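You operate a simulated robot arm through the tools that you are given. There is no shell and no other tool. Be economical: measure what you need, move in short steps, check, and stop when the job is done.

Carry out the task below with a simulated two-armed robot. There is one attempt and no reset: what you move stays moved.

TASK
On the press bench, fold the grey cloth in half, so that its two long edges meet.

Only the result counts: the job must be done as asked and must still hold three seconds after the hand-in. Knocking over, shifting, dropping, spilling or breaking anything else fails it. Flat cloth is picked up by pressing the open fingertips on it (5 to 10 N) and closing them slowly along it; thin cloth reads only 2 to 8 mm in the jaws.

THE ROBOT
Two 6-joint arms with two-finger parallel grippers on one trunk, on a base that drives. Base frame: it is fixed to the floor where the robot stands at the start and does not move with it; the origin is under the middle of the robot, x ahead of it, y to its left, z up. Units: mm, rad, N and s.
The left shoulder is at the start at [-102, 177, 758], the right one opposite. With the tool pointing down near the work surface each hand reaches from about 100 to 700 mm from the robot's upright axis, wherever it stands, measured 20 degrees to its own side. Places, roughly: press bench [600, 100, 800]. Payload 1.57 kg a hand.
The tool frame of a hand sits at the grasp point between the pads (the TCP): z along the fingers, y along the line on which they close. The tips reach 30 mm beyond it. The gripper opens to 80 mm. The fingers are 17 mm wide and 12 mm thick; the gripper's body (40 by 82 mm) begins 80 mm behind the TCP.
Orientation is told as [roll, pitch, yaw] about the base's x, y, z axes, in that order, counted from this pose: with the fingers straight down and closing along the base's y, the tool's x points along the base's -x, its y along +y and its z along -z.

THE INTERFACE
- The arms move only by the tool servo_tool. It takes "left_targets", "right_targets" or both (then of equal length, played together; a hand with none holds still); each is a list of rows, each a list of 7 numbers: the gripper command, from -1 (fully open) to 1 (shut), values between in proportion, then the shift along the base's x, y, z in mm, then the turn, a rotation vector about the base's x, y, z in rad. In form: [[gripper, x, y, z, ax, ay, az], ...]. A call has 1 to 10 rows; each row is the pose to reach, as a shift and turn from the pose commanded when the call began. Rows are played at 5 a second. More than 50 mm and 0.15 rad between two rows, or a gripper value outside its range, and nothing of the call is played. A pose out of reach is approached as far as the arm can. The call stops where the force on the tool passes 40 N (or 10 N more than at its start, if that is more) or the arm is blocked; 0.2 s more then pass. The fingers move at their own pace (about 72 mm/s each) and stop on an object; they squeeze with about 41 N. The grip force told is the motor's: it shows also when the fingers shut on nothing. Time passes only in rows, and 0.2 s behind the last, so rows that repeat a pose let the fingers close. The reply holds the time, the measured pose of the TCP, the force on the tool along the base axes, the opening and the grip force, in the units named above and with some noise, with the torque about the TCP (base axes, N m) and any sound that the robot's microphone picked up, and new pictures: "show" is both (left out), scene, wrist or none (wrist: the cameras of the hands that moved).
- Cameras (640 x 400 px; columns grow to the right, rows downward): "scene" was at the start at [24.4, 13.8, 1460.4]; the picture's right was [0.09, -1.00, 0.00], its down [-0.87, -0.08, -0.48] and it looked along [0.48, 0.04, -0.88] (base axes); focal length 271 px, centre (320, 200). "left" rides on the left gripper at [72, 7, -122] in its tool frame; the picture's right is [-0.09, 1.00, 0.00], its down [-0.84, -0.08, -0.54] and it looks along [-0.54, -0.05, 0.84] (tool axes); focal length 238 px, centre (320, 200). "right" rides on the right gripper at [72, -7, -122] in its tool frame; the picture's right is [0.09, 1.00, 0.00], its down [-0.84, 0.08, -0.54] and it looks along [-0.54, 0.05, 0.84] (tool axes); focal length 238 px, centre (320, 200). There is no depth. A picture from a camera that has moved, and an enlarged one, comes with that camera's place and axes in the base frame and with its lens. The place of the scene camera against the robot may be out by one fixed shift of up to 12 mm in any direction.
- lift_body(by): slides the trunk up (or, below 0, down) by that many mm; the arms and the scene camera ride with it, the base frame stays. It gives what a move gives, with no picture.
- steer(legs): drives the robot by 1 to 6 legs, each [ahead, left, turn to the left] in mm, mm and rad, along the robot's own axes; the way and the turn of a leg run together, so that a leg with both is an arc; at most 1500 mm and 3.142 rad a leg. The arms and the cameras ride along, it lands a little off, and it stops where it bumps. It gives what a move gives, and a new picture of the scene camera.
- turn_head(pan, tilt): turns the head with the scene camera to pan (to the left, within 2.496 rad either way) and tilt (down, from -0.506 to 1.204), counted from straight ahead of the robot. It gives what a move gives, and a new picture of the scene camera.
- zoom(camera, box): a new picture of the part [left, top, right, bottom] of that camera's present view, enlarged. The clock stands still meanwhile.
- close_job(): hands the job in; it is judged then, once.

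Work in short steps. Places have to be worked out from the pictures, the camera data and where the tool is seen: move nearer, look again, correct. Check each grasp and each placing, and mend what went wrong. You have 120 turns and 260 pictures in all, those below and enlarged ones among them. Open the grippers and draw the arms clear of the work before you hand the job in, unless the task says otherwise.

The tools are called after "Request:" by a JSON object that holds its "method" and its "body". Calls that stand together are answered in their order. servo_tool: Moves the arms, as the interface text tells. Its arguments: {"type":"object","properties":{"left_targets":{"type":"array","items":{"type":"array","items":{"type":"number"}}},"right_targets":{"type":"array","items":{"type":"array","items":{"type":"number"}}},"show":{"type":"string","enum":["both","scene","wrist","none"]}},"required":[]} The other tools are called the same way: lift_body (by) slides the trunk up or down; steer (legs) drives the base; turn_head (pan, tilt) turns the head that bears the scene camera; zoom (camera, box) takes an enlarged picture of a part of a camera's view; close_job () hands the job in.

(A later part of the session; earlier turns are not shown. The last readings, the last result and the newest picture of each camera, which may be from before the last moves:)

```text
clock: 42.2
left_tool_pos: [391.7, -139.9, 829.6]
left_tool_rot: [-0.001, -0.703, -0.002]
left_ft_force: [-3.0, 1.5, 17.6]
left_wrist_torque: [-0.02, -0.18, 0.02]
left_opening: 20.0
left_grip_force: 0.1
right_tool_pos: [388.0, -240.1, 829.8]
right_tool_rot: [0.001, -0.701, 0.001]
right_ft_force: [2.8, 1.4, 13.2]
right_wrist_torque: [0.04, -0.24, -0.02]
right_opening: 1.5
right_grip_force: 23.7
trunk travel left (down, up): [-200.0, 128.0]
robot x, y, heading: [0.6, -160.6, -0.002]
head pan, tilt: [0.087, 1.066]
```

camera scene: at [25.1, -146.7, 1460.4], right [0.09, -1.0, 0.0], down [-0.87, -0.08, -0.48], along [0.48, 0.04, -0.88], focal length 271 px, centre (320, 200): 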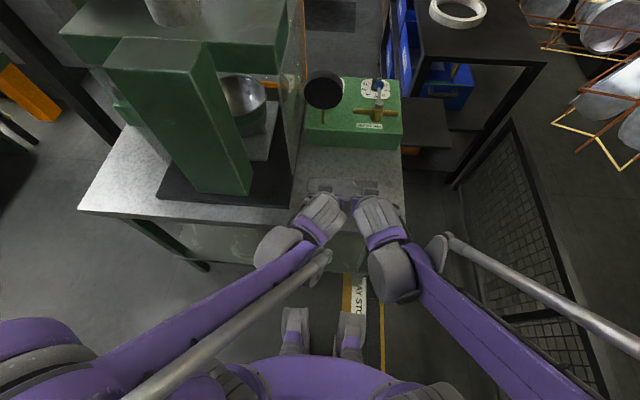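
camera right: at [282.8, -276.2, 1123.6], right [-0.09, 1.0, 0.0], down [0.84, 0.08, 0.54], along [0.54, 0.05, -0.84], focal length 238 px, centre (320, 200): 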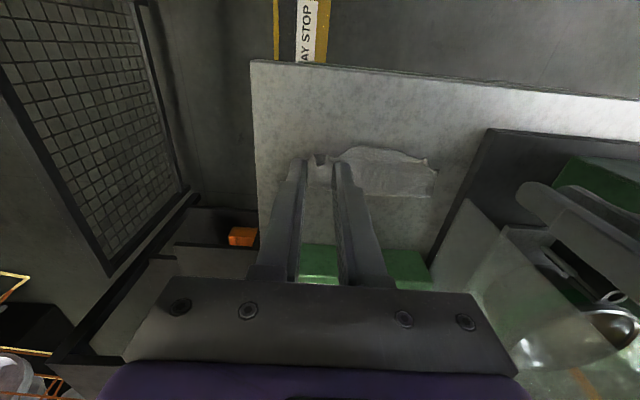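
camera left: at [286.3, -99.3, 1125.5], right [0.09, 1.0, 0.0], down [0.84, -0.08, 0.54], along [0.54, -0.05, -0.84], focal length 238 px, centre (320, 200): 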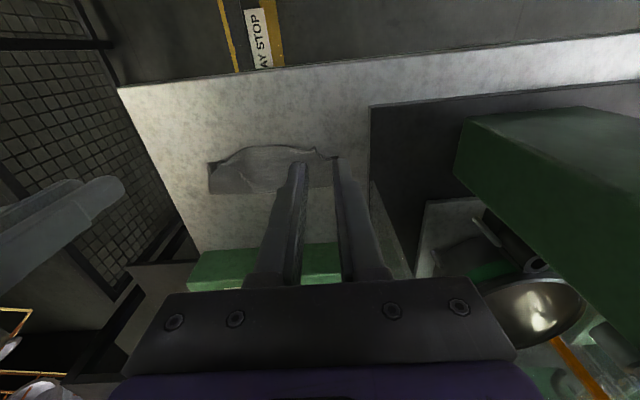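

Request:
{"method": "servo_tool", "body": {"left_targets": [[0.5, 0, 0, 0.5, 0, 0, 0], [0.57, 0, 0, 0.5, 0, 0, 0], [0.64, 0, 0, 0.5, 0, 0, 0], [0.71, 0, 0, 0.5, 0, 0, 0], [0.78, 0, 0, 0.5, 0, 0, 0], [0.85, 0, 0, 0.5, 0, 0, 0], [0.92, 0, 0, 0.4, 0, 0, 0], [1, 0, 0, 0.4, 0, 0, 0], [1, 0, 0, 0.4, 0, 0, 0]], "show": "none"}}

Request:
{"method": "zoom", "body": {"camera": "left", "box": [160, 60, 480, 260]}}

```text
clock: 44.2
left_tool_pos: [391.1, -141.1, 828.8]
left_tool_rot: [0.001, -0.703, 0.0]
left_ft_force: [-0.2, -6.9, 5.7]
left_wrist_torque: [-0.19, -0.07, -0.06]
left_opening: 1.7
left_grip_force: 23.2
right_tool_pos: [388.3, -240.6, 829.9]
right_tool_rot: [0.001, -0.702, -0.001]
right_ft_force: [-2.8, 4.9, 17.6]
right_wrist_torque: [0.13, -0.17, 0.03]
right_opening: 1.6
right_grip_force: 22.9
trunk travel left (down, up): [-200.0, 128.0]
robot x, y, heading: [0.5, -167.5, -0.004]
head pan, tilt: [0.087, 1.066]
```

```text
2.00 times, centred on (320, 160) of left
camera zoom: at [257.9, -133.3, 877.0], right [0.07, 1.0, 0.06], down [0.29, -0.08, 0.95], along [0.95, -0.05, -0.29], focal length 477 px, centre (320, 280)
```

zoom: 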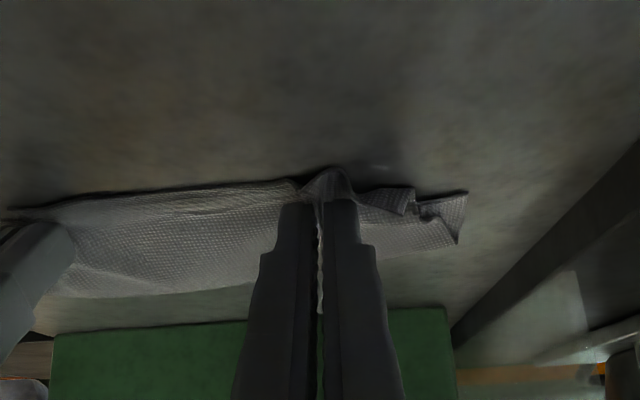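

Both grip. I lift the edge up and forward past the intended crease (x≈483) so the lower layer can lie flat again.

Request:
{"method": "servo_tool", "body": {"left_targets": [[1, 14.4, -1, 21.6, 0, 0.15, 0], [1, 33.9, -2, 40.5, 0, 0.3, 0], [1, 57, -2, 52.8, 0, 0.4, 0], [1, 80, -2, 57.7, 0, 0.5, 0], [1, 103.3, -2, 59.3, 0, 0.6, 0], [1, 116.3, -2, 56.3, 0, 0.6, 0]], "right_targets": [[1, 14.4, 1, 21.6, 0, 0.15, 0], [1, 33.9, 2, 40.5, 0, 0.3, 0], [1, 57, 2, 52.8, 0, 0.4, 0], [1, 80, 2, 57.7, 0, 0.5, 0], [1, 103.3, 2, 59.3, 0, 0.6, 0], [1, 116.3, 2, 56.3, 0, 0.6, 0]], "show": "wrist"}}

Request:
{"method": "zoom", "body": {"camera": "scene", "box": [280, 120, 424, 210]}}

```text
clock: 45.6
left_tool_pos: [507.1, -140.9, 884.2]
left_tool_rot: [-0.002, -0.099, -0.002]
left_ft_force: [0.0, 0.3, 0.6]
left_wrist_torque: [-0.01, -0.02, 0.0]
left_opening: 1.5
left_grip_force: 23.2
right_tool_pos: [504.1, -237.9, 885.7]
right_tool_rot: [0.001, -0.101, -0.002]
right_ft_force: [-1.1, 0.3, 0.1]
right_wrist_torque: [-0.01, -0.02, -0.03]
right_opening: 0.0
right_grip_force: 21.6
trunk travel left (down, up): [-200.0, 128.0]
robot x, y, heading: [1.9, -157.7, 0.002]
head pan, tilt: [0.087, 1.066]
camera right: at [420.6, -244.9, 1000.0], right [-0.09, 1.0, -0.01], down [0.78, 0.08, 0.62], along [0.62, 0.05, -0.78], focal length 238 px, centre (320, 200)
camera left: at [425.3, -135.5, 1000.3], right [0.09, 1.0, 0.01], down [0.78, -0.08, 0.62], along [0.62, -0.05, -0.78], focal length 238 px, centre (320, 200)
```

right: 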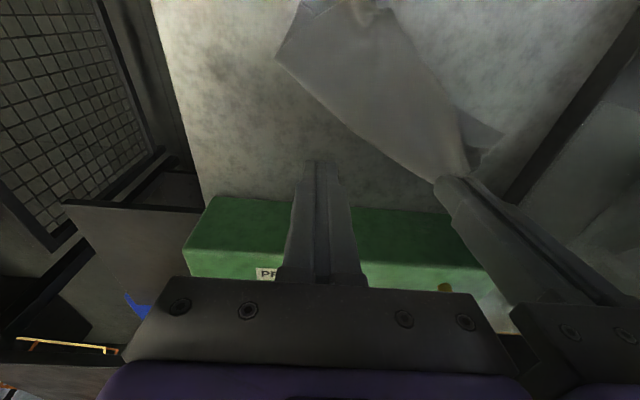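
left: 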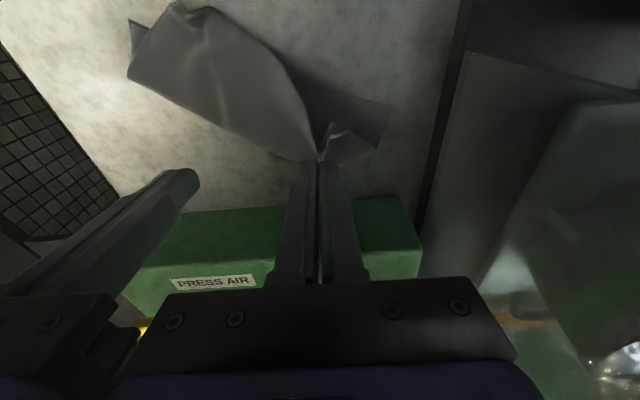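

```text
4.44 times, centred on (352, 165) of scene
camera zoom: at [24.0, -146.8, 1460.4], right [0.09, -1.0, 0.0], down [-0.87, -0.08, -0.48], along [0.48, 0.04, -0.88], focal length 1204 px, centre (178, 356)
```

zoom: 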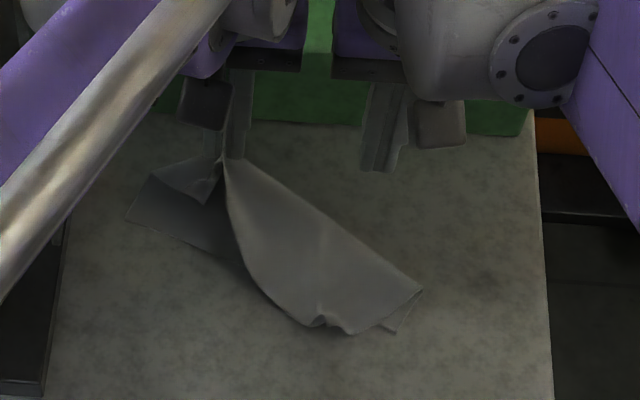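

The right grip slipped and the cloth swung around the left grip. I keep the left hold and bring the right hand up over the swung-out end to look at it.

Request:
{"method": "servo_tool", "body": {"right_targets": [[0.5, -10, -10, 20, 0, 0.05, 0], [0.5, -35, -20, 25, 0, 0.1, 0], [0.5, -60, -20, 25, 0, 0.1, 0]], "show": "none"}}

Request:
{"method": "zoom", "body": {"camera": "right", "box": [180, 0, 580, 250]}}

Request:
{"method": "zoom", "body": {"camera": "scene", "box": [296, 140, 392, 200]}}

```text
clock: 46.5
left_tool_pos: [507.2, -142.5, 884.9]
left_tool_rot: [0.001, -0.1, 0.001]
left_ft_force: [-0.4, 1.0, -0.2]
left_wrist_torque: [0.01, 0.0, 0.02]
left_opening: 1.7
left_grip_force: 23.2
right_tool_pos: [443.6, -258.7, 910.0]
right_tool_rot: [-0.001, -0.001, 0.001]
right_ft_force: [-0.5, 0.1, 0.4]
right_wrist_torque: [-0.01, -0.02, 0.04]
right_opening: 19.9
right_grip_force: 0.0
trunk travel left (down, up): [-200.0, 128.0]
robot x, y, heading: [0.9, -161.3, 0.0]
head pan, tilt: [0.087, 1.066]
```

```text
1.60 times, centred on (380, 125) of right
camera zoom: at [371.4, -264.8, 1032.9], right [-0.09, 1.0, 0.0], down [0.84, 0.08, 0.54], along [0.54, 0.05, -0.84], focal length 381 px, centre (224, 320)
```

zoom: 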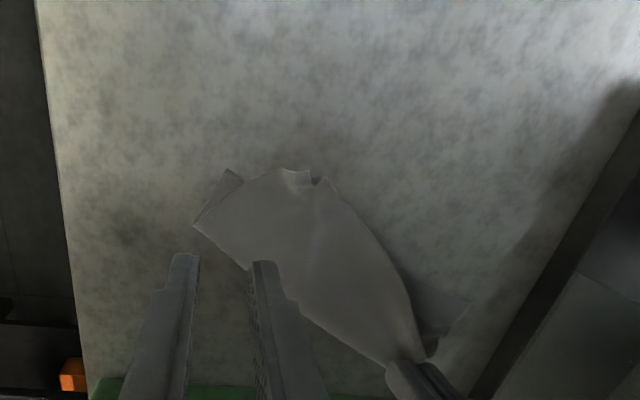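

```text
6.67 times, centred on (344, 170) of scene
camera zoom: at [23.5, -146.7, 1460.4], right [0.09, -1.0, 0.0], down [-0.87, -0.08, -0.48], along [0.48, 0.04, -0.88], focal length 1805 px, centre (160, 400)
```

zoom: 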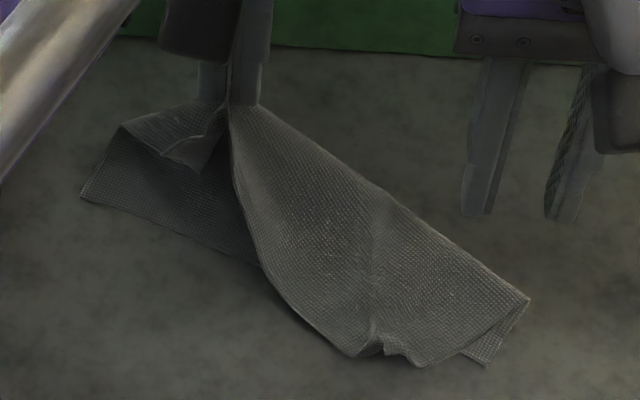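

The lower layer still lies straight, rotated about 20°, and the old pleat near (424, −214) on the upper edge stands up. I bring the right fingers astride it to grip there, so both hands can hold that edge again.

Request:
{"method": "servo_tool", "body": {"right_targets": [[0.4, -4, 15, -15, 0, -0.05, 0], [0.4, -8, 30, -32, 0, -0.1, 0], [0.4, -12, 44, -48, 0, -0.1, 0], [0.4, -12, 44, -60, 0, -0.1, 0]], "show": "none"}}

Request:
{"method": "zoom", "body": {"camera": "right", "box": [200, 60, 440, 210]}}

```text
clock: 47.5
left_tool_pos: [509.0, -143.0, 885.4]
left_tool_rot: [0.0, -0.1, 0.0]
left_ft_force: [0.2, 0.4, -0.1]
left_wrist_torque: [0.02, 0.0, -0.01]
left_opening: 1.8
left_grip_force: 22.5
right_tool_pos: [432.9, -215.2, 850.3]
right_tool_rot: [0.001, -0.1, 0.001]
right_ft_force: [-0.5, -0.9, 0.3]
right_wrist_torque: [0.0, 0.03, -0.01]
right_opening: 24.0
right_grip_force: 0.0
trunk travel left (down, up): [-200.0, 128.0]
robot x, y, heading: [-1.7, -158.6, 0.001]
head pan, tilt: [0.087, 1.066]
```

```text
2.67 times, centred on (320, 135) of right
camera zoom: at [349.1, -221.2, 964.7], right [-0.09, 1.0, -0.01], down [0.78, 0.08, 0.62], along [0.62, 0.05, -0.78], focal length 636 px, centre (320, 373)
```

zoom: 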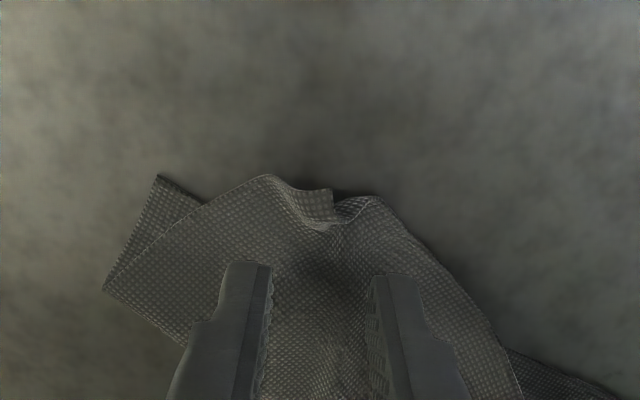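

The pleat lies at about x 418–428, y −222…−203. I shift 4 mm back and lower until contact.

Request:
{"method": "servo_tool", "body": {"right_targets": [[0.4, -4, 2, -6, 0, 0, 0], [0.4, -4, 2, -13, 0, 0, 0], [0.4, -4, 2, -17, 0, 0, 0], [0.4, -4, 2, -18.5, 0, 0, 0], [0.4, -4, 2, -18.5, 0, 0, 0]], "show": "none"}}

```text
clock: 48.6
left_tool_pos: [507.9, -141.3, 884.9]
left_tool_rot: [-0.001, -0.102, -0.002]
left_ft_force: [-0.6, -0.7, 1.1]
left_wrist_torque: [-0.02, 0.03, -0.02]
left_opening: 1.9
left_grip_force: 23.6
right_tool_pos: [429.1, -212.9, 832.2]
right_tool_rot: [0.0, -0.101, 0.0]
right_ft_force: [-0.5, -0.5, 5.1]
right_wrist_torque: [-0.05, 0.02, -0.02]
right_opening: 23.8
right_grip_force: 0.1
trunk travel left (down, up): [-200.0, 128.0]
robot x, y, heading: [0.0, -161.3, -0.001]
head pan, tilt: [0.087, 1.066]
```

Request:
{"method": "servo_tool", "body": {"right_targets": [[0.4, 0, 0, -0.6, 0, 0, 0], [0.48, 0, 0, -0.6, 0, 0, 0], [0.56, 0, 0, -0.6, 0, 0, 0], [0.64, 0, 0, -0.6, 0, 0, 0], [0.72, 0, 0, -0.6, 0, 0, 0], [0.8, 0, 0, -0.6, 0, 0, 0], [0.88, 0, 0, -0.6, 0, 0, 0], [0.96, 0, 0, -0.6, 0, 0, 0], [1, 0, 0, -0.6, 0, 0, 0], [1, 0, 0, -0.6, 0, 0, 0]], "show": "none"}}

Request:
{"method": "zoom", "body": {"camera": "right", "box": [200, 60, 440, 210]}}

```text
clock: 50.9
left_tool_pos: [507.7, -142.0, 886.2]
left_tool_rot: [0.001, -0.101, 0.001]
left_ft_force: [-1.7, -1.3, -1.7]
left_wrist_torque: [-0.07, 0.04, -0.01]
left_opening: 2.0
left_grip_force: 23.9
right_tool_pos: [428.9, -212.7, 832.5]
right_tool_rot: [-0.001, -0.103, -0.001]
right_ft_force: [2.2, 1.1, 15.9]
right_wrist_torque: [-0.04, 0.0, 0.0]
right_opening: 2.4
right_grip_force: 23.4
trunk travel left (down, up): [-200.0, 128.0]
robot x, y, heading: [2.2, -160.3, -0.003]
head pan, tilt: [0.087, 1.066]
```

```text
2.67 times, centred on (320, 135) of right
camera zoom: at [344.6, -219.0, 946.4], right [-0.09, 1.0, -0.01], down [0.78, 0.08, 0.62], along [0.62, 0.05, -0.78], focal length 636 px, centre (320, 373)
```

zoom: 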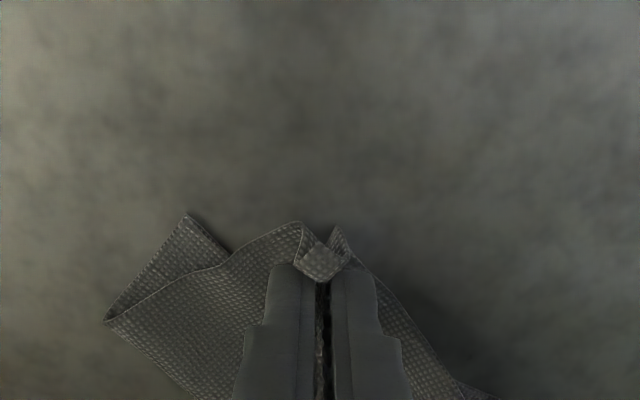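

The right now holds too (2.4 mm). I lift both to about z 955, at x≈480 and y −142 / −256, so the cloth hangs as an unfolded curtain.

Request:
{"method": "servo_tool", "body": {"left_targets": [[1, 0, 0, 8, 0, 0, 0], [1, -4, 0, 18, 0, 0, 0], [1, -8, 0, 30, 0, 0, 0], [1, -14, 0, 42, 0, 0, 0], [1, -20, 0, 54, 0, 0, 0], [1, -26, 0, 64, 0, 0, 0], [1, -28, 0, 72, 0, 0, 0]], "right_targets": [[1, 2, -5, 20, 0, 0, 0], [1, 8, -12, 42, 0, 0, 0], [1, 18, -20, 64, 0, 0, 0], [1, 28, -28, 86, 0, 0, 0], [1, 38, -34, 106, 0, 0, 0], [1, 48, -40, 118, 0, 0, 0], [1, 52, -43, 125, 0, 0, 0]]}}

Request:
{"method": "zoom", "body": {"camera": "scene", "box": [280, 110, 424, 200]}}

```text
clock: 52.5
left_tool_pos: [478.7, -143.1, 958.2]
left_tool_rot: [-0.001, -0.101, 0.001]
left_ft_force: [0.4, -4.9, 0.0]
left_wrist_torque: [-0.15, -0.03, 0.03]
left_opening: 1.8
left_grip_force: 23.5
right_tool_pos: [480.5, -254.8, 957.3]
right_tool_rot: [0.002, -0.101, 0.001]
right_ft_force: [-0.7, 5.5, -0.1]
right_wrist_torque: [0.13, 0.04, 0.09]
right_opening: 2.2
right_grip_force: 23.5
trunk travel left (down, up): [-200.0, 128.0]
robot x, y, heading: [1.8, -159.3, 0.001]
head pan, tilt: [0.087, 1.066]
camera scene: at [24.2, -146.7, 1460.4], right [0.09, -1.0, 0.0], down [-0.87, -0.08, -0.48], along [0.48, 0.04, -0.88], focal length 271 px, centre (320, 200)
camera right: at [396.6, -262.0, 1071.1], right [-0.09, 1.0, -0.01], down [0.78, 0.08, 0.62], along [0.62, 0.05, -0.78], focal length 238 px, centre (320, 200)
camera left: at [396.9, -136.0, 1072.4], right [0.09, 1.0, 0.01], down [0.78, -0.08, 0.62], along [0.62, -0.05, -0.78], focal length 238 px, centre (320, 200)
```

scene: 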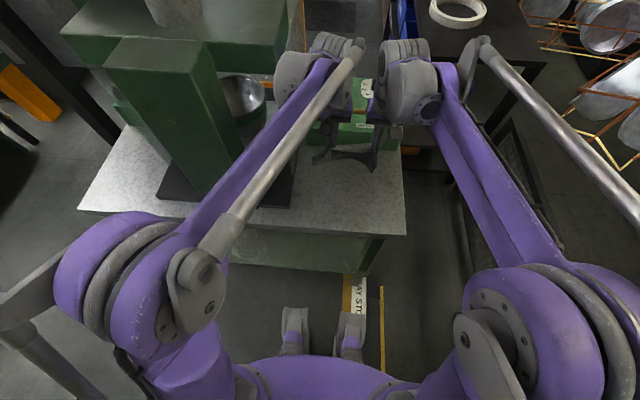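
right: 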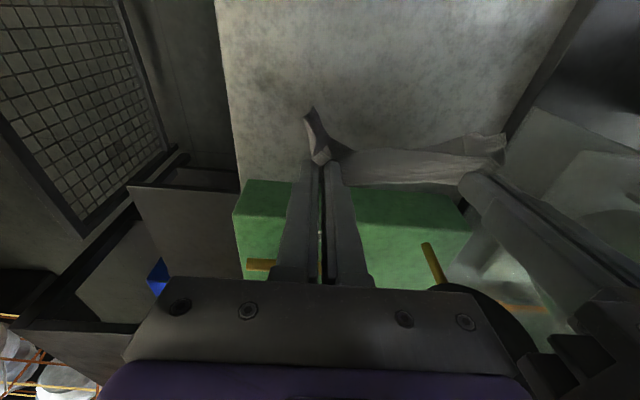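
left: 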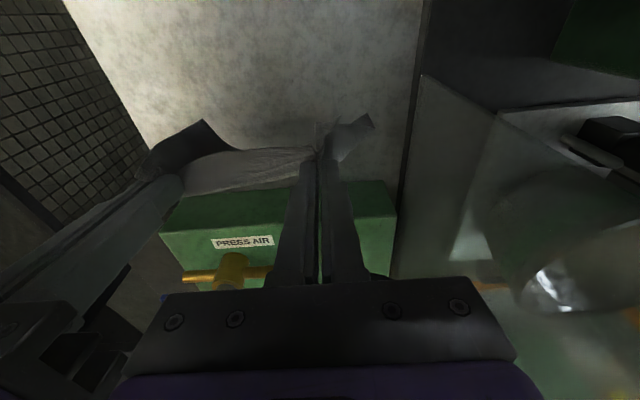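

```text
4.44 times, centred on (352, 155) of scene
camera zoom: at [24.2, -146.7, 1460.4], right [0.09, -1.0, 0.0], down [-0.87, -0.08, -0.48], along [0.48, 0.04, -0.88], focal length 1204 px, centre (178, 400)
```

zoom: 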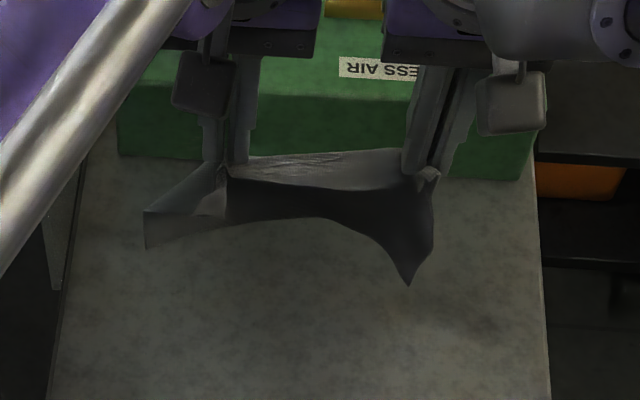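

The cloth hangs as an unfolded curtain, with 5 N of tension between the hands. I ease that and set the hanging edge down at x≈520. Then I lay the cloth toward the robot so that it lies flat and open again.

Request:
{"method": "servo_tool", "body": {"left_targets": [[1, 23, -2, 0, 0, 0, 0], [1, 46, -2, 0, 0, 0, 0], [1, 46, -2, -7, 0, 0, 0], [1, 23.9, -2, -8, 0, -0.05, 0], [1, 2.4, -2, -13, 0, -0.1, 0], [1, -19.3, -2, -21.3, 0, -0.2, 0], [1, -37.7, -2, -33.2, 0, -0.25, 0], [1, -53.8, -2, -48, 0, -0.3, 0], [1, -68.6, -2, -65.3, 0, -0.4, 0], [1, -80.3, -2, -84.7, 0, -0.5, 0]], "right_targets": [[1, 23, 2, 0, 0, 0, 0], [1, 46, 2, 0, 0, 0, 0], [1, 46, 2, -7, 0, 0, 0], [1, 23.9, 2, -8, 0, -0.05, 0], [1, 2.4, 2, -13, 0, -0.1, 0], [1, -19.3, 2, -21.3, 0, -0.2, 0], [1, -37.7, 2, -33.2, 0, -0.25, 0], [1, -53.8, 2, -48, 0, -0.3, 0], [1, -68.6, 2, -65.3, 0, -0.4, 0], [1, -80.3, 2, -84.7, 0, -0.5, 0]], "show": "none"}}

Request:
{"method": "zoom", "body": {"camera": "scene", "box": [280, 130, 424, 220]}}

```text
clock: 54.6
left_tool_pos: [399.1, -143.9, 870.9]
left_tool_rot: [0.001, -0.601, -0.001]
left_ft_force: [1.0, -2.7, 0.3]
left_wrist_torque: [-0.05, 0.05, -0.01]
left_opening: 1.9
left_grip_force: 23.6
right_tool_pos: [401.1, -253.9, 871.6]
right_tool_rot: [0.001, -0.602, 0.001]
right_ft_force: [0.2, 2.7, -1.3]
right_wrist_torque: [0.03, 0.01, 0.09]
right_opening: 2.3
right_grip_force: 23.9
trunk travel left (down, up): [-200.0, 128.0]
robot x, y, heading: [2.3, -162.6, -0.0]
head pan, tilt: [0.087, 1.066]
```

```text
4.44 times, centred on (352, 175) of scene
camera zoom: at [23.9, -146.7, 1460.4], right [0.09, -1.0, 0.0], down [-0.87, -0.08, -0.48], along [0.48, 0.04, -0.88], focal length 1204 px, centre (178, 311)
```

zoom: 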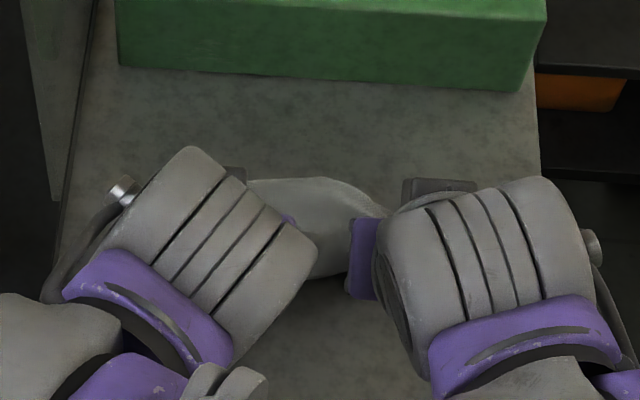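

I check the wrist views to see how the cloth hangs now.

Request:
{"method": "zoom", "body": {"camera": "left", "box": [0, 0, 640, 400]}}

Request:
{"method": "zoom", "body": {"camera": "right", "box": [0, 0, 640, 400]}}

```text
1.00 times, centred on (320, 200) of left (not enlarged: the box is as wide or as high as the picture)
camera zoom: at [271.6, -136.6, 932.9], right [0.08, 1.0, 0.05], down [0.38, -0.08, 0.92], along [0.92, -0.05, -0.39], focal length 238 px, centre (320, 200)
```

zoom: 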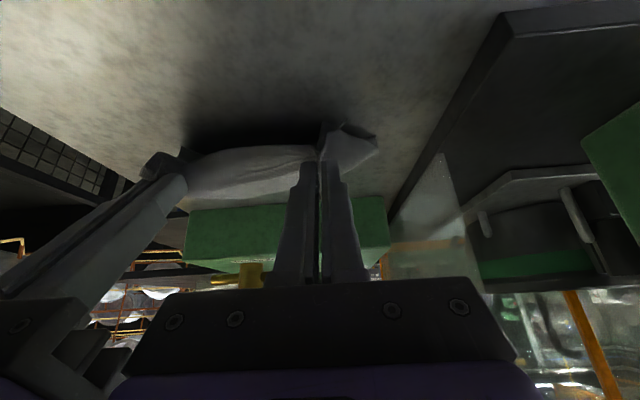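

```text
1.00 times, centred on (320, 200) of right (not enlarged: the box is as wide or as high as the picture)
camera zoom: at [272.1, -259.8, 931.5], right [-0.08, 1.0, -0.05], down [0.38, 0.08, 0.92], along [0.92, 0.05, -0.39], focal length 238 px, centre (320, 200)
```

zoom: 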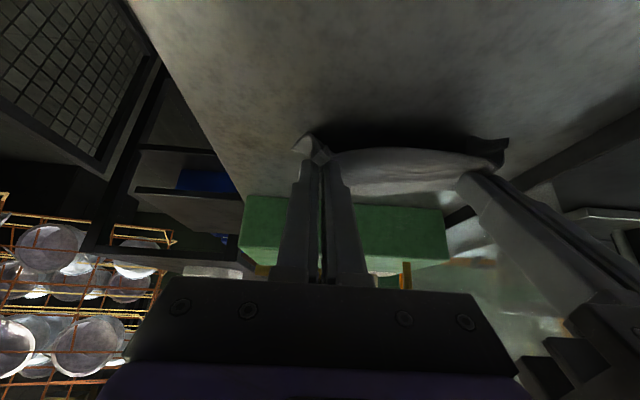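

The sheet runs from the hands away to about x 500. I lay it down the rest of the way, drawing slightly toward the robot.

Request:
{"method": "servo_tool", "body": {"left_targets": [[1, -8, 0, -14, 0, -0.1, 0], [1, -12, 0, -27, 0, -0.1, 0], [1, -16, 0, -36, 0, -0.1, 0], [1, -20, 0, -38, 0, -0.1, 0]], "right_targets": [[1, -8, 0, -14, 0, -0.1, 0], [1, -12, 0, -27, 0, -0.1, 0], [1, -16, 0, -36, 0, -0.1, 0], [1, -20, 0, -38, 0, -0.1, 0]], "show": "none"}}

Request:
{"method": "zoom", "body": {"camera": "left", "box": [100, 60, 500, 310]}}

```text
clock: 55.6
left_tool_pos: [379.6, -143.1, 834.0]
left_tool_rot: [0.001, -0.7, -0.002]
left_ft_force: [1.2, -2.9, 0.3]
left_wrist_torque: [-0.07, 0.02, -0.05]
left_opening: 1.7
left_grip_force: 23.8
right_tool_pos: [381.3, -253.2, 833.3]
right_tool_rot: [0.001, -0.7, 0.001]
right_ft_force: [-0.2, 2.0, 1.3]
right_wrist_torque: [0.05, -0.04, 0.11]
right_opening: 2.3
right_grip_force: 23.4
trunk travel left (down, up): [-200.0, 128.0]
robot x, y, heading: [-0.5, -162.1, -0.004]
head pan, tilt: [0.087, 1.066]
```

```text
1.60 times, centred on (300, 185) of left
camera zoom: at [247.0, -136.9, 881.9], right [0.07, 1.0, 0.06], down [0.29, -0.08, 0.95], along [0.95, -0.05, -0.29], focal length 381 px, centre (352, 224)
```

zoom: 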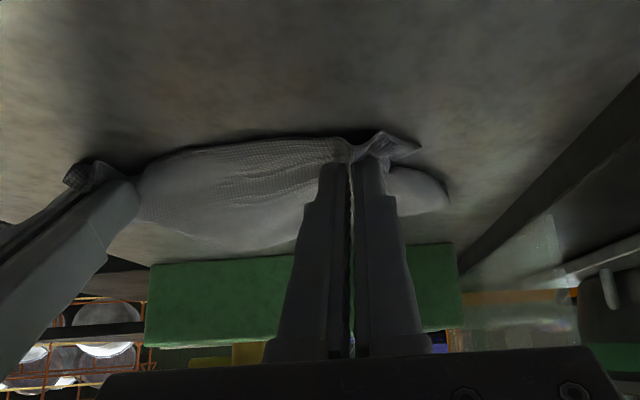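

Now I lower to contact and open both jaws slowly along the bench, so the pleats spread out.

Request:
{"method": "servo_tool", "body": {"left_targets": [[1, 0, 0, -3, 0, 0, 0], [0.95, 0, 0, -4.5, 0, 0, 0], [0.85, 0, 0, -4.5, 0, 0, 0], [0.75, 0, 0, -4.5, 0, 0, 0], [0.65, 0, 0, -4.5, 0, 0, 0], [0.55, 0, 0, -4.5, 0, 0, 0], [0.45, 0, 0, -4.5, 0, 0, 0], [0.4, 0, 0, -2, 0, 0, 0], [0.4, 0, 0, 15, 0, 0, 0]], "right_targets": [[1, 0, 0, -2.5, 0, 0, 0], [0.95, 0, 0, -4, 0, 0, 0], [0.85, 0, 0, -4, 0, 0, 0], [0.75, 0, 0, -4, 0, 0, 0], [0.65, 0, 0, -4, 0, 0, 0], [0.55, 0, 0, -4, 0, 0, 0], [0.45, 0, 0, -4, 0, 0, 0], [0.4, 0, 0, -2, 0, 0, 0], [0.4, 0, 0, 15, 0, 0, 0]], "show": "none"}}

Request:
{"method": "servo_tool", "body": {"left_targets": [[0.4, -12, 8, 25, 0, 0.14, 0], [0.4, -30, 15, 45, 0, 0.28, 0], [0.4, -50, 25, 70, 0, 0.42, 0], [0.4, -70, 35, 95, 0, 0.56, 0], [0.4, -80, 55, 120, 0, 0.7, 0], [0.4, -80, 80, 150, 0, 0.7, 0]], "right_targets": [[0.4, -12, -8, 25, 0, 0.14, 0], [0.4, -30, -15, 45, 0, 0.28, 0], [0.4, -50, -25, 70, 0, 0.42, 0], [0.4, -70, -35, 95, 0, 0.56, 0], [0.4, -80, -55, 120, 0, 0.7, 0], [0.4, -80, -80, 150, 0, 0.7, 0]], "show": "scene"}}

Request:
{"method": "zoom", "body": {"camera": "scene", "box": [288, 140, 416, 220]}}

```text
clock: 57.6
left_tool_pos: [379.1, -144.2, 850.1]
left_tool_rot: [0.0, -0.7, -0.003]
left_ft_force: [0.1, 0.4, 0.4]
left_wrist_torque: [-0.02, -0.04, 0.01]
left_opening: 24.3
left_grip_force: 0.0
right_tool_pos: [380.1, -253.9, 848.6]
right_tool_rot: [0.002, -0.7, 0.0]
right_ft_force: [0.5, 0.9, 0.6]
right_wrist_torque: [0.02, 0.01, 0.03]
right_opening: 24.3
right_grip_force: 0.0
trunk travel left (down, up): [-200.0, 128.0]
robot x, y, heading: [-0.2, -159.9, 0.001]
head pan, tilt: [0.087, 1.066]
```

```text
clock: 59.0
left_tool_pos: [298.0, -63.4, 1000.3]
left_tool_rot: [-0.001, -0.001, -0.001]
left_ft_force: [-0.3, 0.6, -0.2]
left_wrist_torque: [0.04, -0.02, 0.01]
left_opening: 23.9
left_grip_force: 0.1
right_tool_pos: [299.3, -334.4, 998.7]
right_tool_rot: [0.001, 0.0, 0.002]
right_ft_force: [0.1, 0.1, 0.2]
right_wrist_torque: [0.0, 0.0, 0.03]
right_opening: 24.2
right_grip_force: 0.1
trunk travel left (down, up): [-200.0, 128.0]
robot x, y, heading: [-0.7, -158.0, 0.005]
head pan, tilt: [0.087, 1.066]
camera scene: at [22.8, -146.5, 1460.4], right [0.09, -1.0, 0.0], down [-0.87, -0.08, -0.48], along [0.48, 0.04, -0.88], focal length 271 px, centre (320, 200)
```

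scene: 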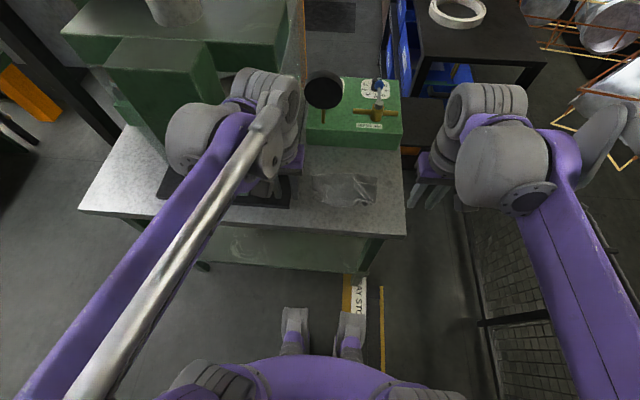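

```text
5.00 times, centred on (352, 180) of scene
camera zoom: at [22.8, -146.5, 1460.4], right [0.09, -1.0, 0.0], down [-0.87, -0.08, -0.48], along [0.48, 0.04, -0.88], focal length 1354 px, centre (160, 300)
```

zoom: 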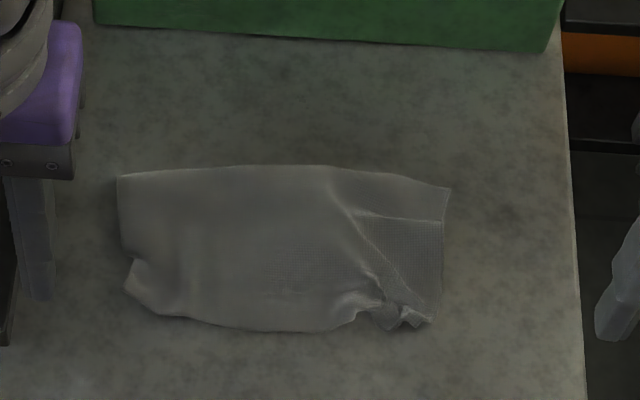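

The cloth lies smoothly again, but about 35 mm of its far part is tucked underneath. If I grip this near edge at its corners, I can carry it over to unfold fully and then back in one hold. I look closely at both corners.

Request:
{"method": "servo_tool", "body": {"left_targets": [[0.4, 35, -22, -30, 0, 0, 0], [0.4, 70, -45, -60, 0, 0, 0], [0.4, 100, -60, -90, 0, 0, 0], [0.4, 112, -62, -120, 0, 0, 0]], "right_targets": [[0.4, 35, 22, -30, 0, 0, 0], [0.4, 70, 45, -60, 0, 0, 0], [0.4, 100, 65, -90, 0, 0, 0], [0.4, 112, 68, -120, 0, 0, 0]], "show": "none"}}

Request:
{"method": "zoom", "body": {"camera": "left", "box": [180, 60, 460, 235]}}

Request:
{"method": "zoom", "body": {"camera": "right", "box": [180, 60, 460, 235]}}

```text
refused: row 1 steps farther than a row can; nothing moved
```

```text
2.29 times, centred on (320, 148) of left
camera zoom: at [227.0, -56.4, 1122.7], right [0.09, 1.0, 0.0], down [0.84, -0.08, 0.54], along [0.54, -0.05, -0.84], focal length 545 px, centre (320, 320)
```

zoom: 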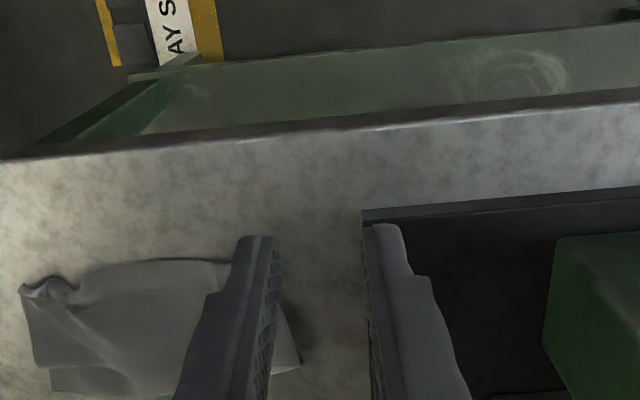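

```text
2.29 times, centred on (320, 148) of right
camera zoom: at [227.4, -340.1, 1121.8], right [-0.09, 1.0, 0.0], down [0.84, 0.08, 0.54], along [0.54, 0.05, -0.84], focal length 545 px, centre (320, 320)
```

zoom: 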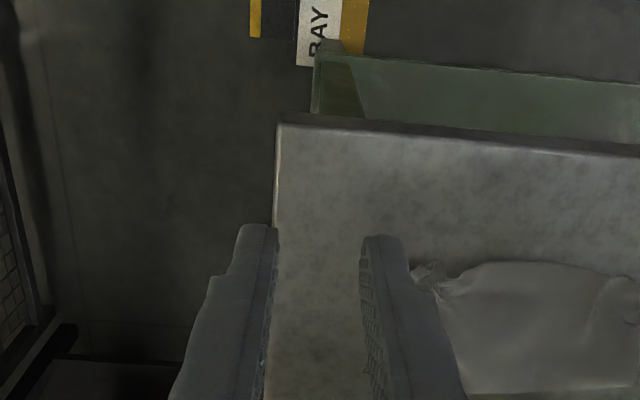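

I repeat the move with shorter steps.

Request:
{"method": "servo_tool", "body": {"left_targets": [[0.4, 30, -18, -20, 0, 0, 0], [0.4, 60, -36, -45, 0, 0, 0], [0.4, 85, -52, -75, 0, 0, 0], [0.4, 105, -60, -100, 0, 0, 0], [0.4, 112, -62, -120, 0, 0, 0]], "right_targets": [[0.4, 30, 18, -20, 0, 0, 0], [0.4, 60, 36, -45, 0, 0, 0], [0.4, 85, 54, -75, 0, 0, 0], [0.4, 105, 64, -100, 0, 0, 0], [0.4, 112, 68, -120, 0, 0, 0]], "show": "none"}}

Request:
{"method": "zoom", "body": {"camera": "left", "box": [180, 60, 460, 235]}}

Request:
{"method": "zoom", "body": {"camera": "right", "box": [180, 60, 460, 235]}}

```text
clock: 60.2
left_tool_pos: [411.3, -126.5, 879.3]
left_tool_rot: [0.0, 0.0, 0.001]
left_ft_force: [-0.1, 0.4, 0.2]
left_wrist_torque: [-0.03, -0.01, -0.01]
left_opening: 24.0
left_grip_force: 0.0
right_tool_pos: [412.6, -265.5, 877.3]
right_tool_rot: [-0.001, 0.002, -0.003]
right_ft_force: [0.2, 0.9, -0.7]
right_wrist_torque: [-0.03, -0.04, 0.0]
right_opening: 24.1
right_grip_force: 0.2
trunk travel left (down, up): [-200.0, 128.0]
robot x, y, heading: [3.0, -157.9, -0.002]
head pan, tilt: [0.087, 1.066]
```

```text
2.29 times, centred on (320, 148) of left
camera zoom: at [340.7, -119.2, 1001.5], right [0.09, 1.0, 0.0], down [0.84, -0.08, 0.54], along [0.54, -0.05, -0.84], focal length 545 px, centre (320, 320)
```

zoom: 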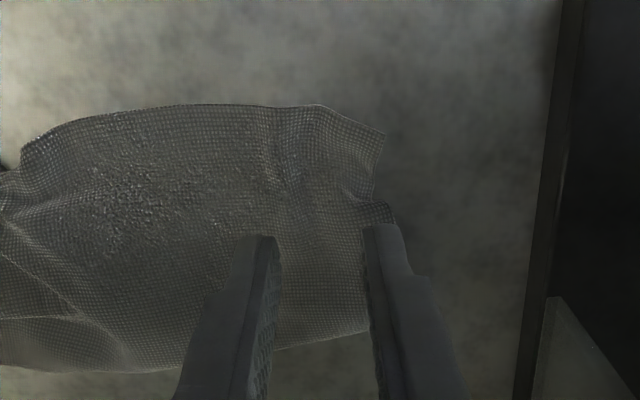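

```text
2.29 times, centred on (320, 148) of right
camera zoom: at [341.7, -271.7, 1000.0], right [-0.09, 1.0, 0.0], down [0.84, 0.08, 0.54], along [0.54, 0.05, -0.84], focal length 545 px, centre (320, 320)
```

zoom: 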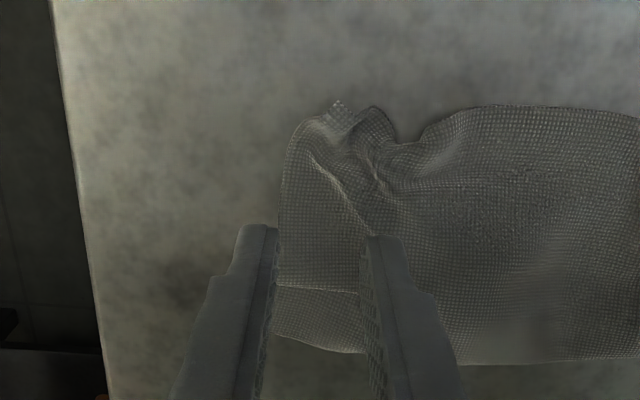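

The left corner is clean at about (393, −100); on the right a pleat stands at about (382, −258). I tilt to 0.3 rad, set the left to grip at y −122 and the right astride the pleat, and come down to just above the cloth.

Request:
{"method": "servo_tool", "body": {"left_targets": [[0.5, -8, 2, -10, 0, -0.1, 0], [0.5, -15, 4, -20, 0, -0.2, 0], [0.5, -20, 4.5, -30, 0, -0.3, 0], [0.5, -20, 4.5, -40, 0, -0.3, 0]], "right_targets": [[0.3, -10, 3, -10, 0, -0.1, 0], [0.3, -20, 6, -20, 0, -0.2, 0], [0.3, -27, 7.5, -30, 0, -0.3, 0], [0.3, -27, 7.5, -37, 0, -0.3, 0]], "show": "none"}}

Request:
{"method": "zoom", "body": {"camera": "left", "box": [200, 80, 440, 230]}}

Request:
{"method": "zoom", "body": {"camera": "right", "box": [200, 80, 440, 230]}}

```text
clock: 61.2
left_tool_pos: [392.3, -121.0, 838.7]
left_tool_rot: [0.0, -0.301, 0.0]
left_ft_force: [0.0, 0.0, 0.1]
left_wrist_torque: [0.0, 0.02, 0.0]
left_opening: 20.1
left_grip_force: 0.1
right_tool_pos: [387.1, -259.5, 841.8]
right_tool_rot: [0.001, -0.3, 0.0]
right_ft_force: [0.5, 0.1, 0.3]
right_wrist_torque: [-0.04, 0.02, 0.01]
right_opening: 28.0
right_grip_force: 0.0
trunk travel left (down, up): [-200.0, 128.0]
robot x, y, heading: [-1.6, -157.8, 0.002]
head pan, tilt: [0.087, 1.066]
```

```text
2.67 times, centred on (320, 155) of left
camera zoom: at [288.5, -114.6, 934.8], right [0.09, 1.0, 0.03], down [0.64, -0.08, 0.77], along [0.76, -0.05, -0.64], focal length 636 px, centre (320, 320)
```

zoom: 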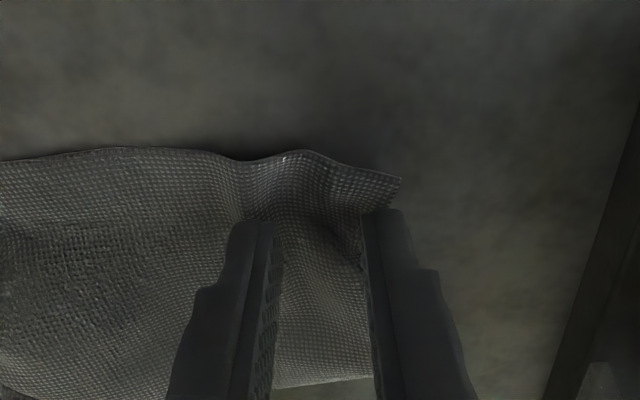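

```text
2.67 times, centred on (320, 155) of right
camera zoom: at [281.4, -264.6, 936.8], right [-0.09, 1.0, -0.03], down [0.64, 0.08, 0.77], along [0.76, 0.05, -0.64], focal length 636 px, centre (320, 320)
```

zoom: 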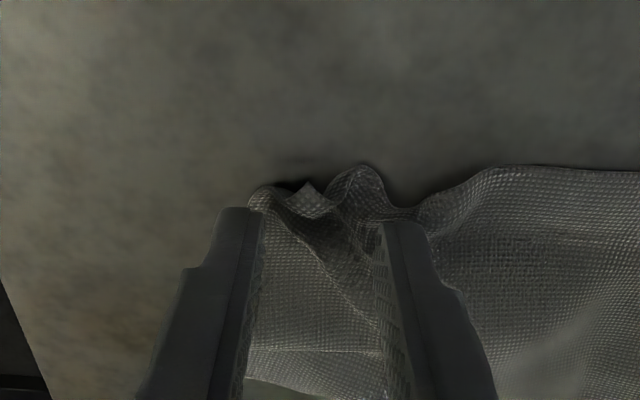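

Both are placed well. I lower to contact.

Request:
{"method": "servo_tool", "body": {"left_targets": [[0.5, -1, 0, -3, 0, 0, 0], [0.5, -1, 0, -6, 0, 0, 0], [0.5, -1, 0, -7.5, 0, 0, 0], [0.5, -1, 0, -7.5, 0, 0, 0]], "right_targets": [[0.3, 0, 0, -4, 0, 0, 0], [0.3, 0, 0, -8, 0, 0, 0], [0.3, 0, 0, -9.5, 0, 0, 0], [0.3, 0, 0, -9.5, 0, 0, 0]], "show": "none"}}

```text
clock: 62.2
left_tool_pos: [389.9, -121.1, 832.5]
left_tool_rot: [0.001, -0.301, -0.003]
left_ft_force: [1.7, -1.6, 13.9]
left_wrist_torque: [0.05, -0.08, -0.03]
left_opening: 20.0
left_grip_force: 0.1
right_tool_pos: [385.8, -259.0, 832.2]
right_tool_rot: [0.001, -0.302, 0.0]
right_ft_force: [1.2, -0.5, 5.5]
right_wrist_torque: [0.01, -0.04, 0.01]
right_opening: 28.1
right_grip_force: 0.0
trunk travel left (down, up): [-200.0, 128.0]
robot x, y, heading: [-0.0, -160.6, 0.002]
head pan, tilt: [0.087, 1.066]
```

Request:
{"method": "servo_tool", "body": {"left_targets": [[0.5, 0, 0, 0.2, 0, 0, 0], [0.56, 0, 0, 0.2, 0, 0, 0], [0.62, 0, 0, 0.2, 0, 0, 0], [0.68, 0, 0, 0.2, 0, 0, 0], [0.74, 0, 0, 0.2, 0, 0, 0], [0.8, 0, 0, 0.2, 0, 0, 0], [0.87, 0, 0, 0.1, 0, 0, 0], [0.94, 0, 0, 0.1, 0, 0, 0], [1, 0, 0, 0.1, 0, 0, 0], [1, 0, 0, 0.1, 0, 0, 0]], "right_targets": [[0.3, 0, 0, -0.5, 0, 0, 0], [0.38, 0, 0, -0.5, 0, 0, 0], [0.46, 0, 0, -0.5, 0, 0, 0], [0.54, 0, 0, -0.5, 0, 0, 0], [0.62, 0, 0, -0.5, 0, 0, 0], [0.7, 0, 0, -0.5, 0, 0, 0], [0.8, 0, 0, -0.6, 0, 0, 0], [0.9, 0, 0, -0.6, 0, 0, 0], [1, 0, 0, -0.6, 0, 0, 0], [1, 0, 0, -0.6, 0, 0, 0]], "show": "none"}}

Request:
{"method": "zoom", "body": {"camera": "left", "box": [200, 80, 440, 230]}}

Request:
{"method": "zoom", "body": {"camera": "right", "box": [200, 80, 440, 230]}}

```text
clock: 64.5
left_tool_pos: [389.5, -121.2, 832.2]
left_tool_rot: [-0.001, -0.301, -0.001]
left_ft_force: [-1.0, -1.5, 4.3]
left_wrist_torque: [0.0, 0.01, 0.03]
left_opening: 1.5
left_grip_force: 23.4
right_tool_pos: [386.1, -257.7, 831.6]
right_tool_rot: [-0.002, -0.302, -0.001]
right_ft_force: [-0.3, 1.7, 16.5]
right_wrist_torque: [0.07, -0.05, 0.0]
right_opening: 2.6
right_grip_force: 24.1
trunk travel left (down, up): [-200.0, 128.0]
robot x, y, heading: [-1.0, -158.2, -0.003]
head pan, tilt: [0.087, 1.066]
```

```text
2.67 times, centred on (320, 155) of left
camera zoom: at [285.9, -114.5, 928.4], right [0.09, 1.0, 0.03], down [0.64, -0.08, 0.77], along [0.76, -0.05, -0.64], focal length 636 px, centre (320, 320)
```

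zoom: 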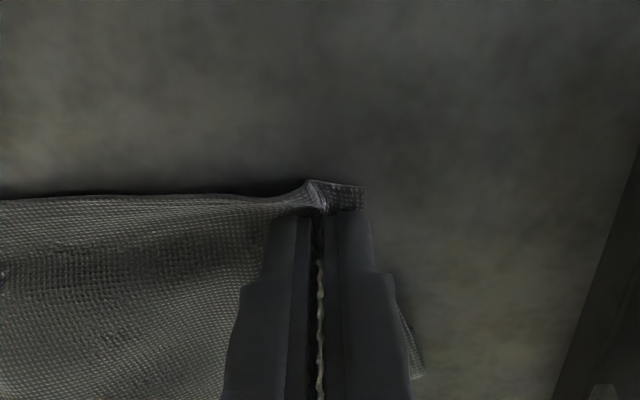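

```text
2.67 times, centred on (320, 155) of right
camera zoom: at [280.1, -264.4, 927.6], right [-0.09, 1.0, -0.03], down [0.64, 0.08, 0.77], along [0.76, 0.05, -0.64], focal length 636 px, centre (320, 320)
```

zoom: 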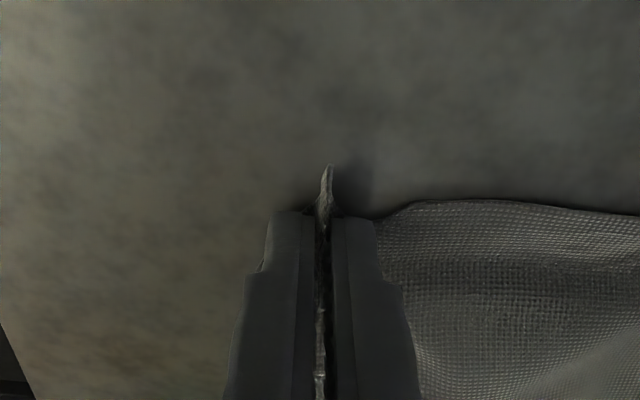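

Both hold the corners well (1.5 and 2.6 mm). I carry this edge up and over to x≈532, unrolling the cloth fully, and look at it before laying anything down.

Request:
{"method": "servo_tool", "body": {"left_targets": [[1, 5, 0, 25, 0, 0, 0], [1, 15, 0, 48, 0, 0, 0], [1, 36, 0, 62, 0, 0.05, 0], [1, 61, 0, 68, 0, 0.1, 0], [1, 86.7, 0, 68, 0, 0.15, 0], [1, 112, 0, 62, 0, 0.2, 0], [1, 132, 0, 50, 0, 0.2, 0], [1, 148, 0, 34, 0, 0.2, 0]], "right_targets": [[1, 5, 0, 25, 0, 0, 0], [1, 15, 0, 48, 0, 0, 0], [1, 38, 0, 62, 0, 0.05, 0], [1, 64, 0, 68, 0, 0.1, 0], [1, 90, 0, 68, 0, 0.15, 0], [1, 115, 0, 62, 0, 0.2, 0], [1, 136, 0, 50, 0, 0.2, 0], [1, 152, 0, 34, 0, 0.2, 0]], "show": "wrist"}}

Request:
{"method": "zoom", "body": {"camera": "scene", "box": [280, 120, 424, 210]}}

```text
clock: 66.2
left_tool_pos: [538.9, -120.8, 865.0]
left_tool_rot: [0.001, -0.099, 0.001]
left_ft_force: [-0.6, 0.0, -0.6]
left_wrist_torque: [0.03, 0.02, 0.01]
left_opening: 1.5
left_grip_force: 23.0
right_tool_pos: [538.9, -258.5, 864.6]
right_tool_rot: [0.0, -0.1, 0.0]
right_ft_force: [-0.3, 0.2, -0.8]
right_wrist_torque: [0.04, -0.01, 0.01]
right_opening: 2.4
right_grip_force: 23.6
trunk travel left (down, up): [-200.0, 128.0]
robot x, y, heading: [-0.5, -159.6, 0.0]
head pan, tilt: [0.087, 1.066]
camera right: at [455.2, -264.7, 979.0], right [-0.09, 1.0, -0.01], down [0.78, 0.08, 0.62], along [0.62, 0.05, -0.78], focal length 238 px, centre (320, 200)
camera left: at [456.4, -114.0, 980.5], right [0.09, 1.0, 0.01], down [0.78, -0.08, 0.62], along [0.62, -0.05, -0.78], focal length 238 px, centre (320, 200)
```

right: 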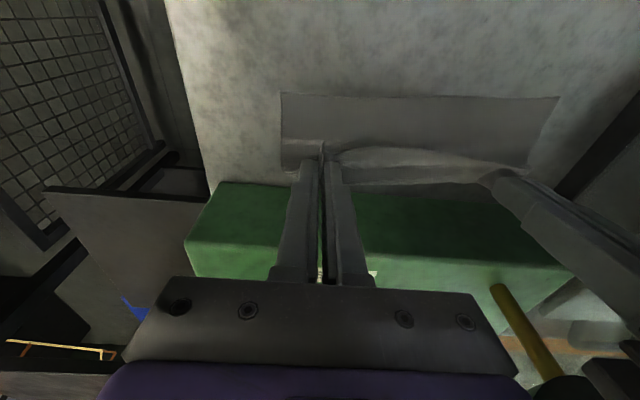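
left: 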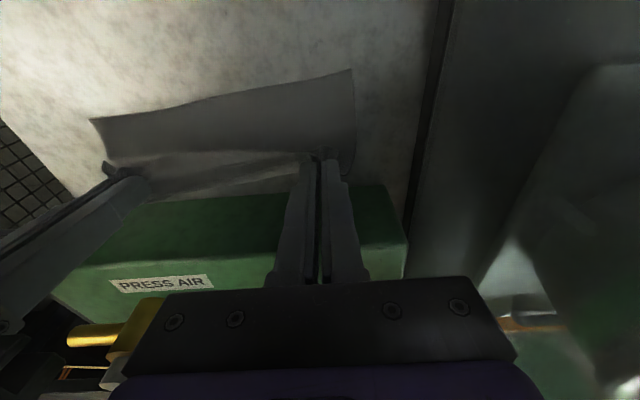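

```text
4.44 times, centred on (352, 165) of scene
camera zoom: at [25.8, -146.8, 1460.4], right [0.09, -1.0, 0.0], down [-0.87, -0.08, -0.48], along [0.48, 0.04, -0.88], focal length 1204 px, centre (178, 356)
```

zoom: 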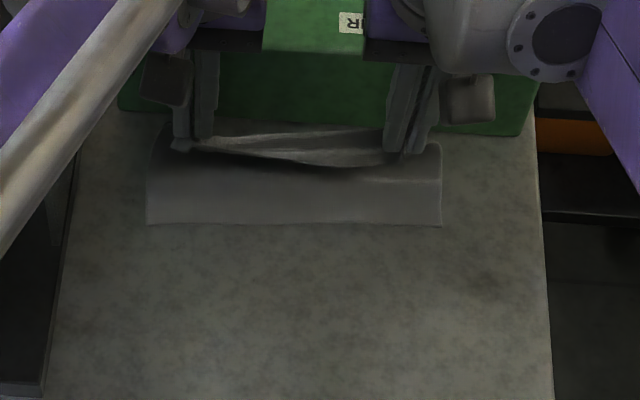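

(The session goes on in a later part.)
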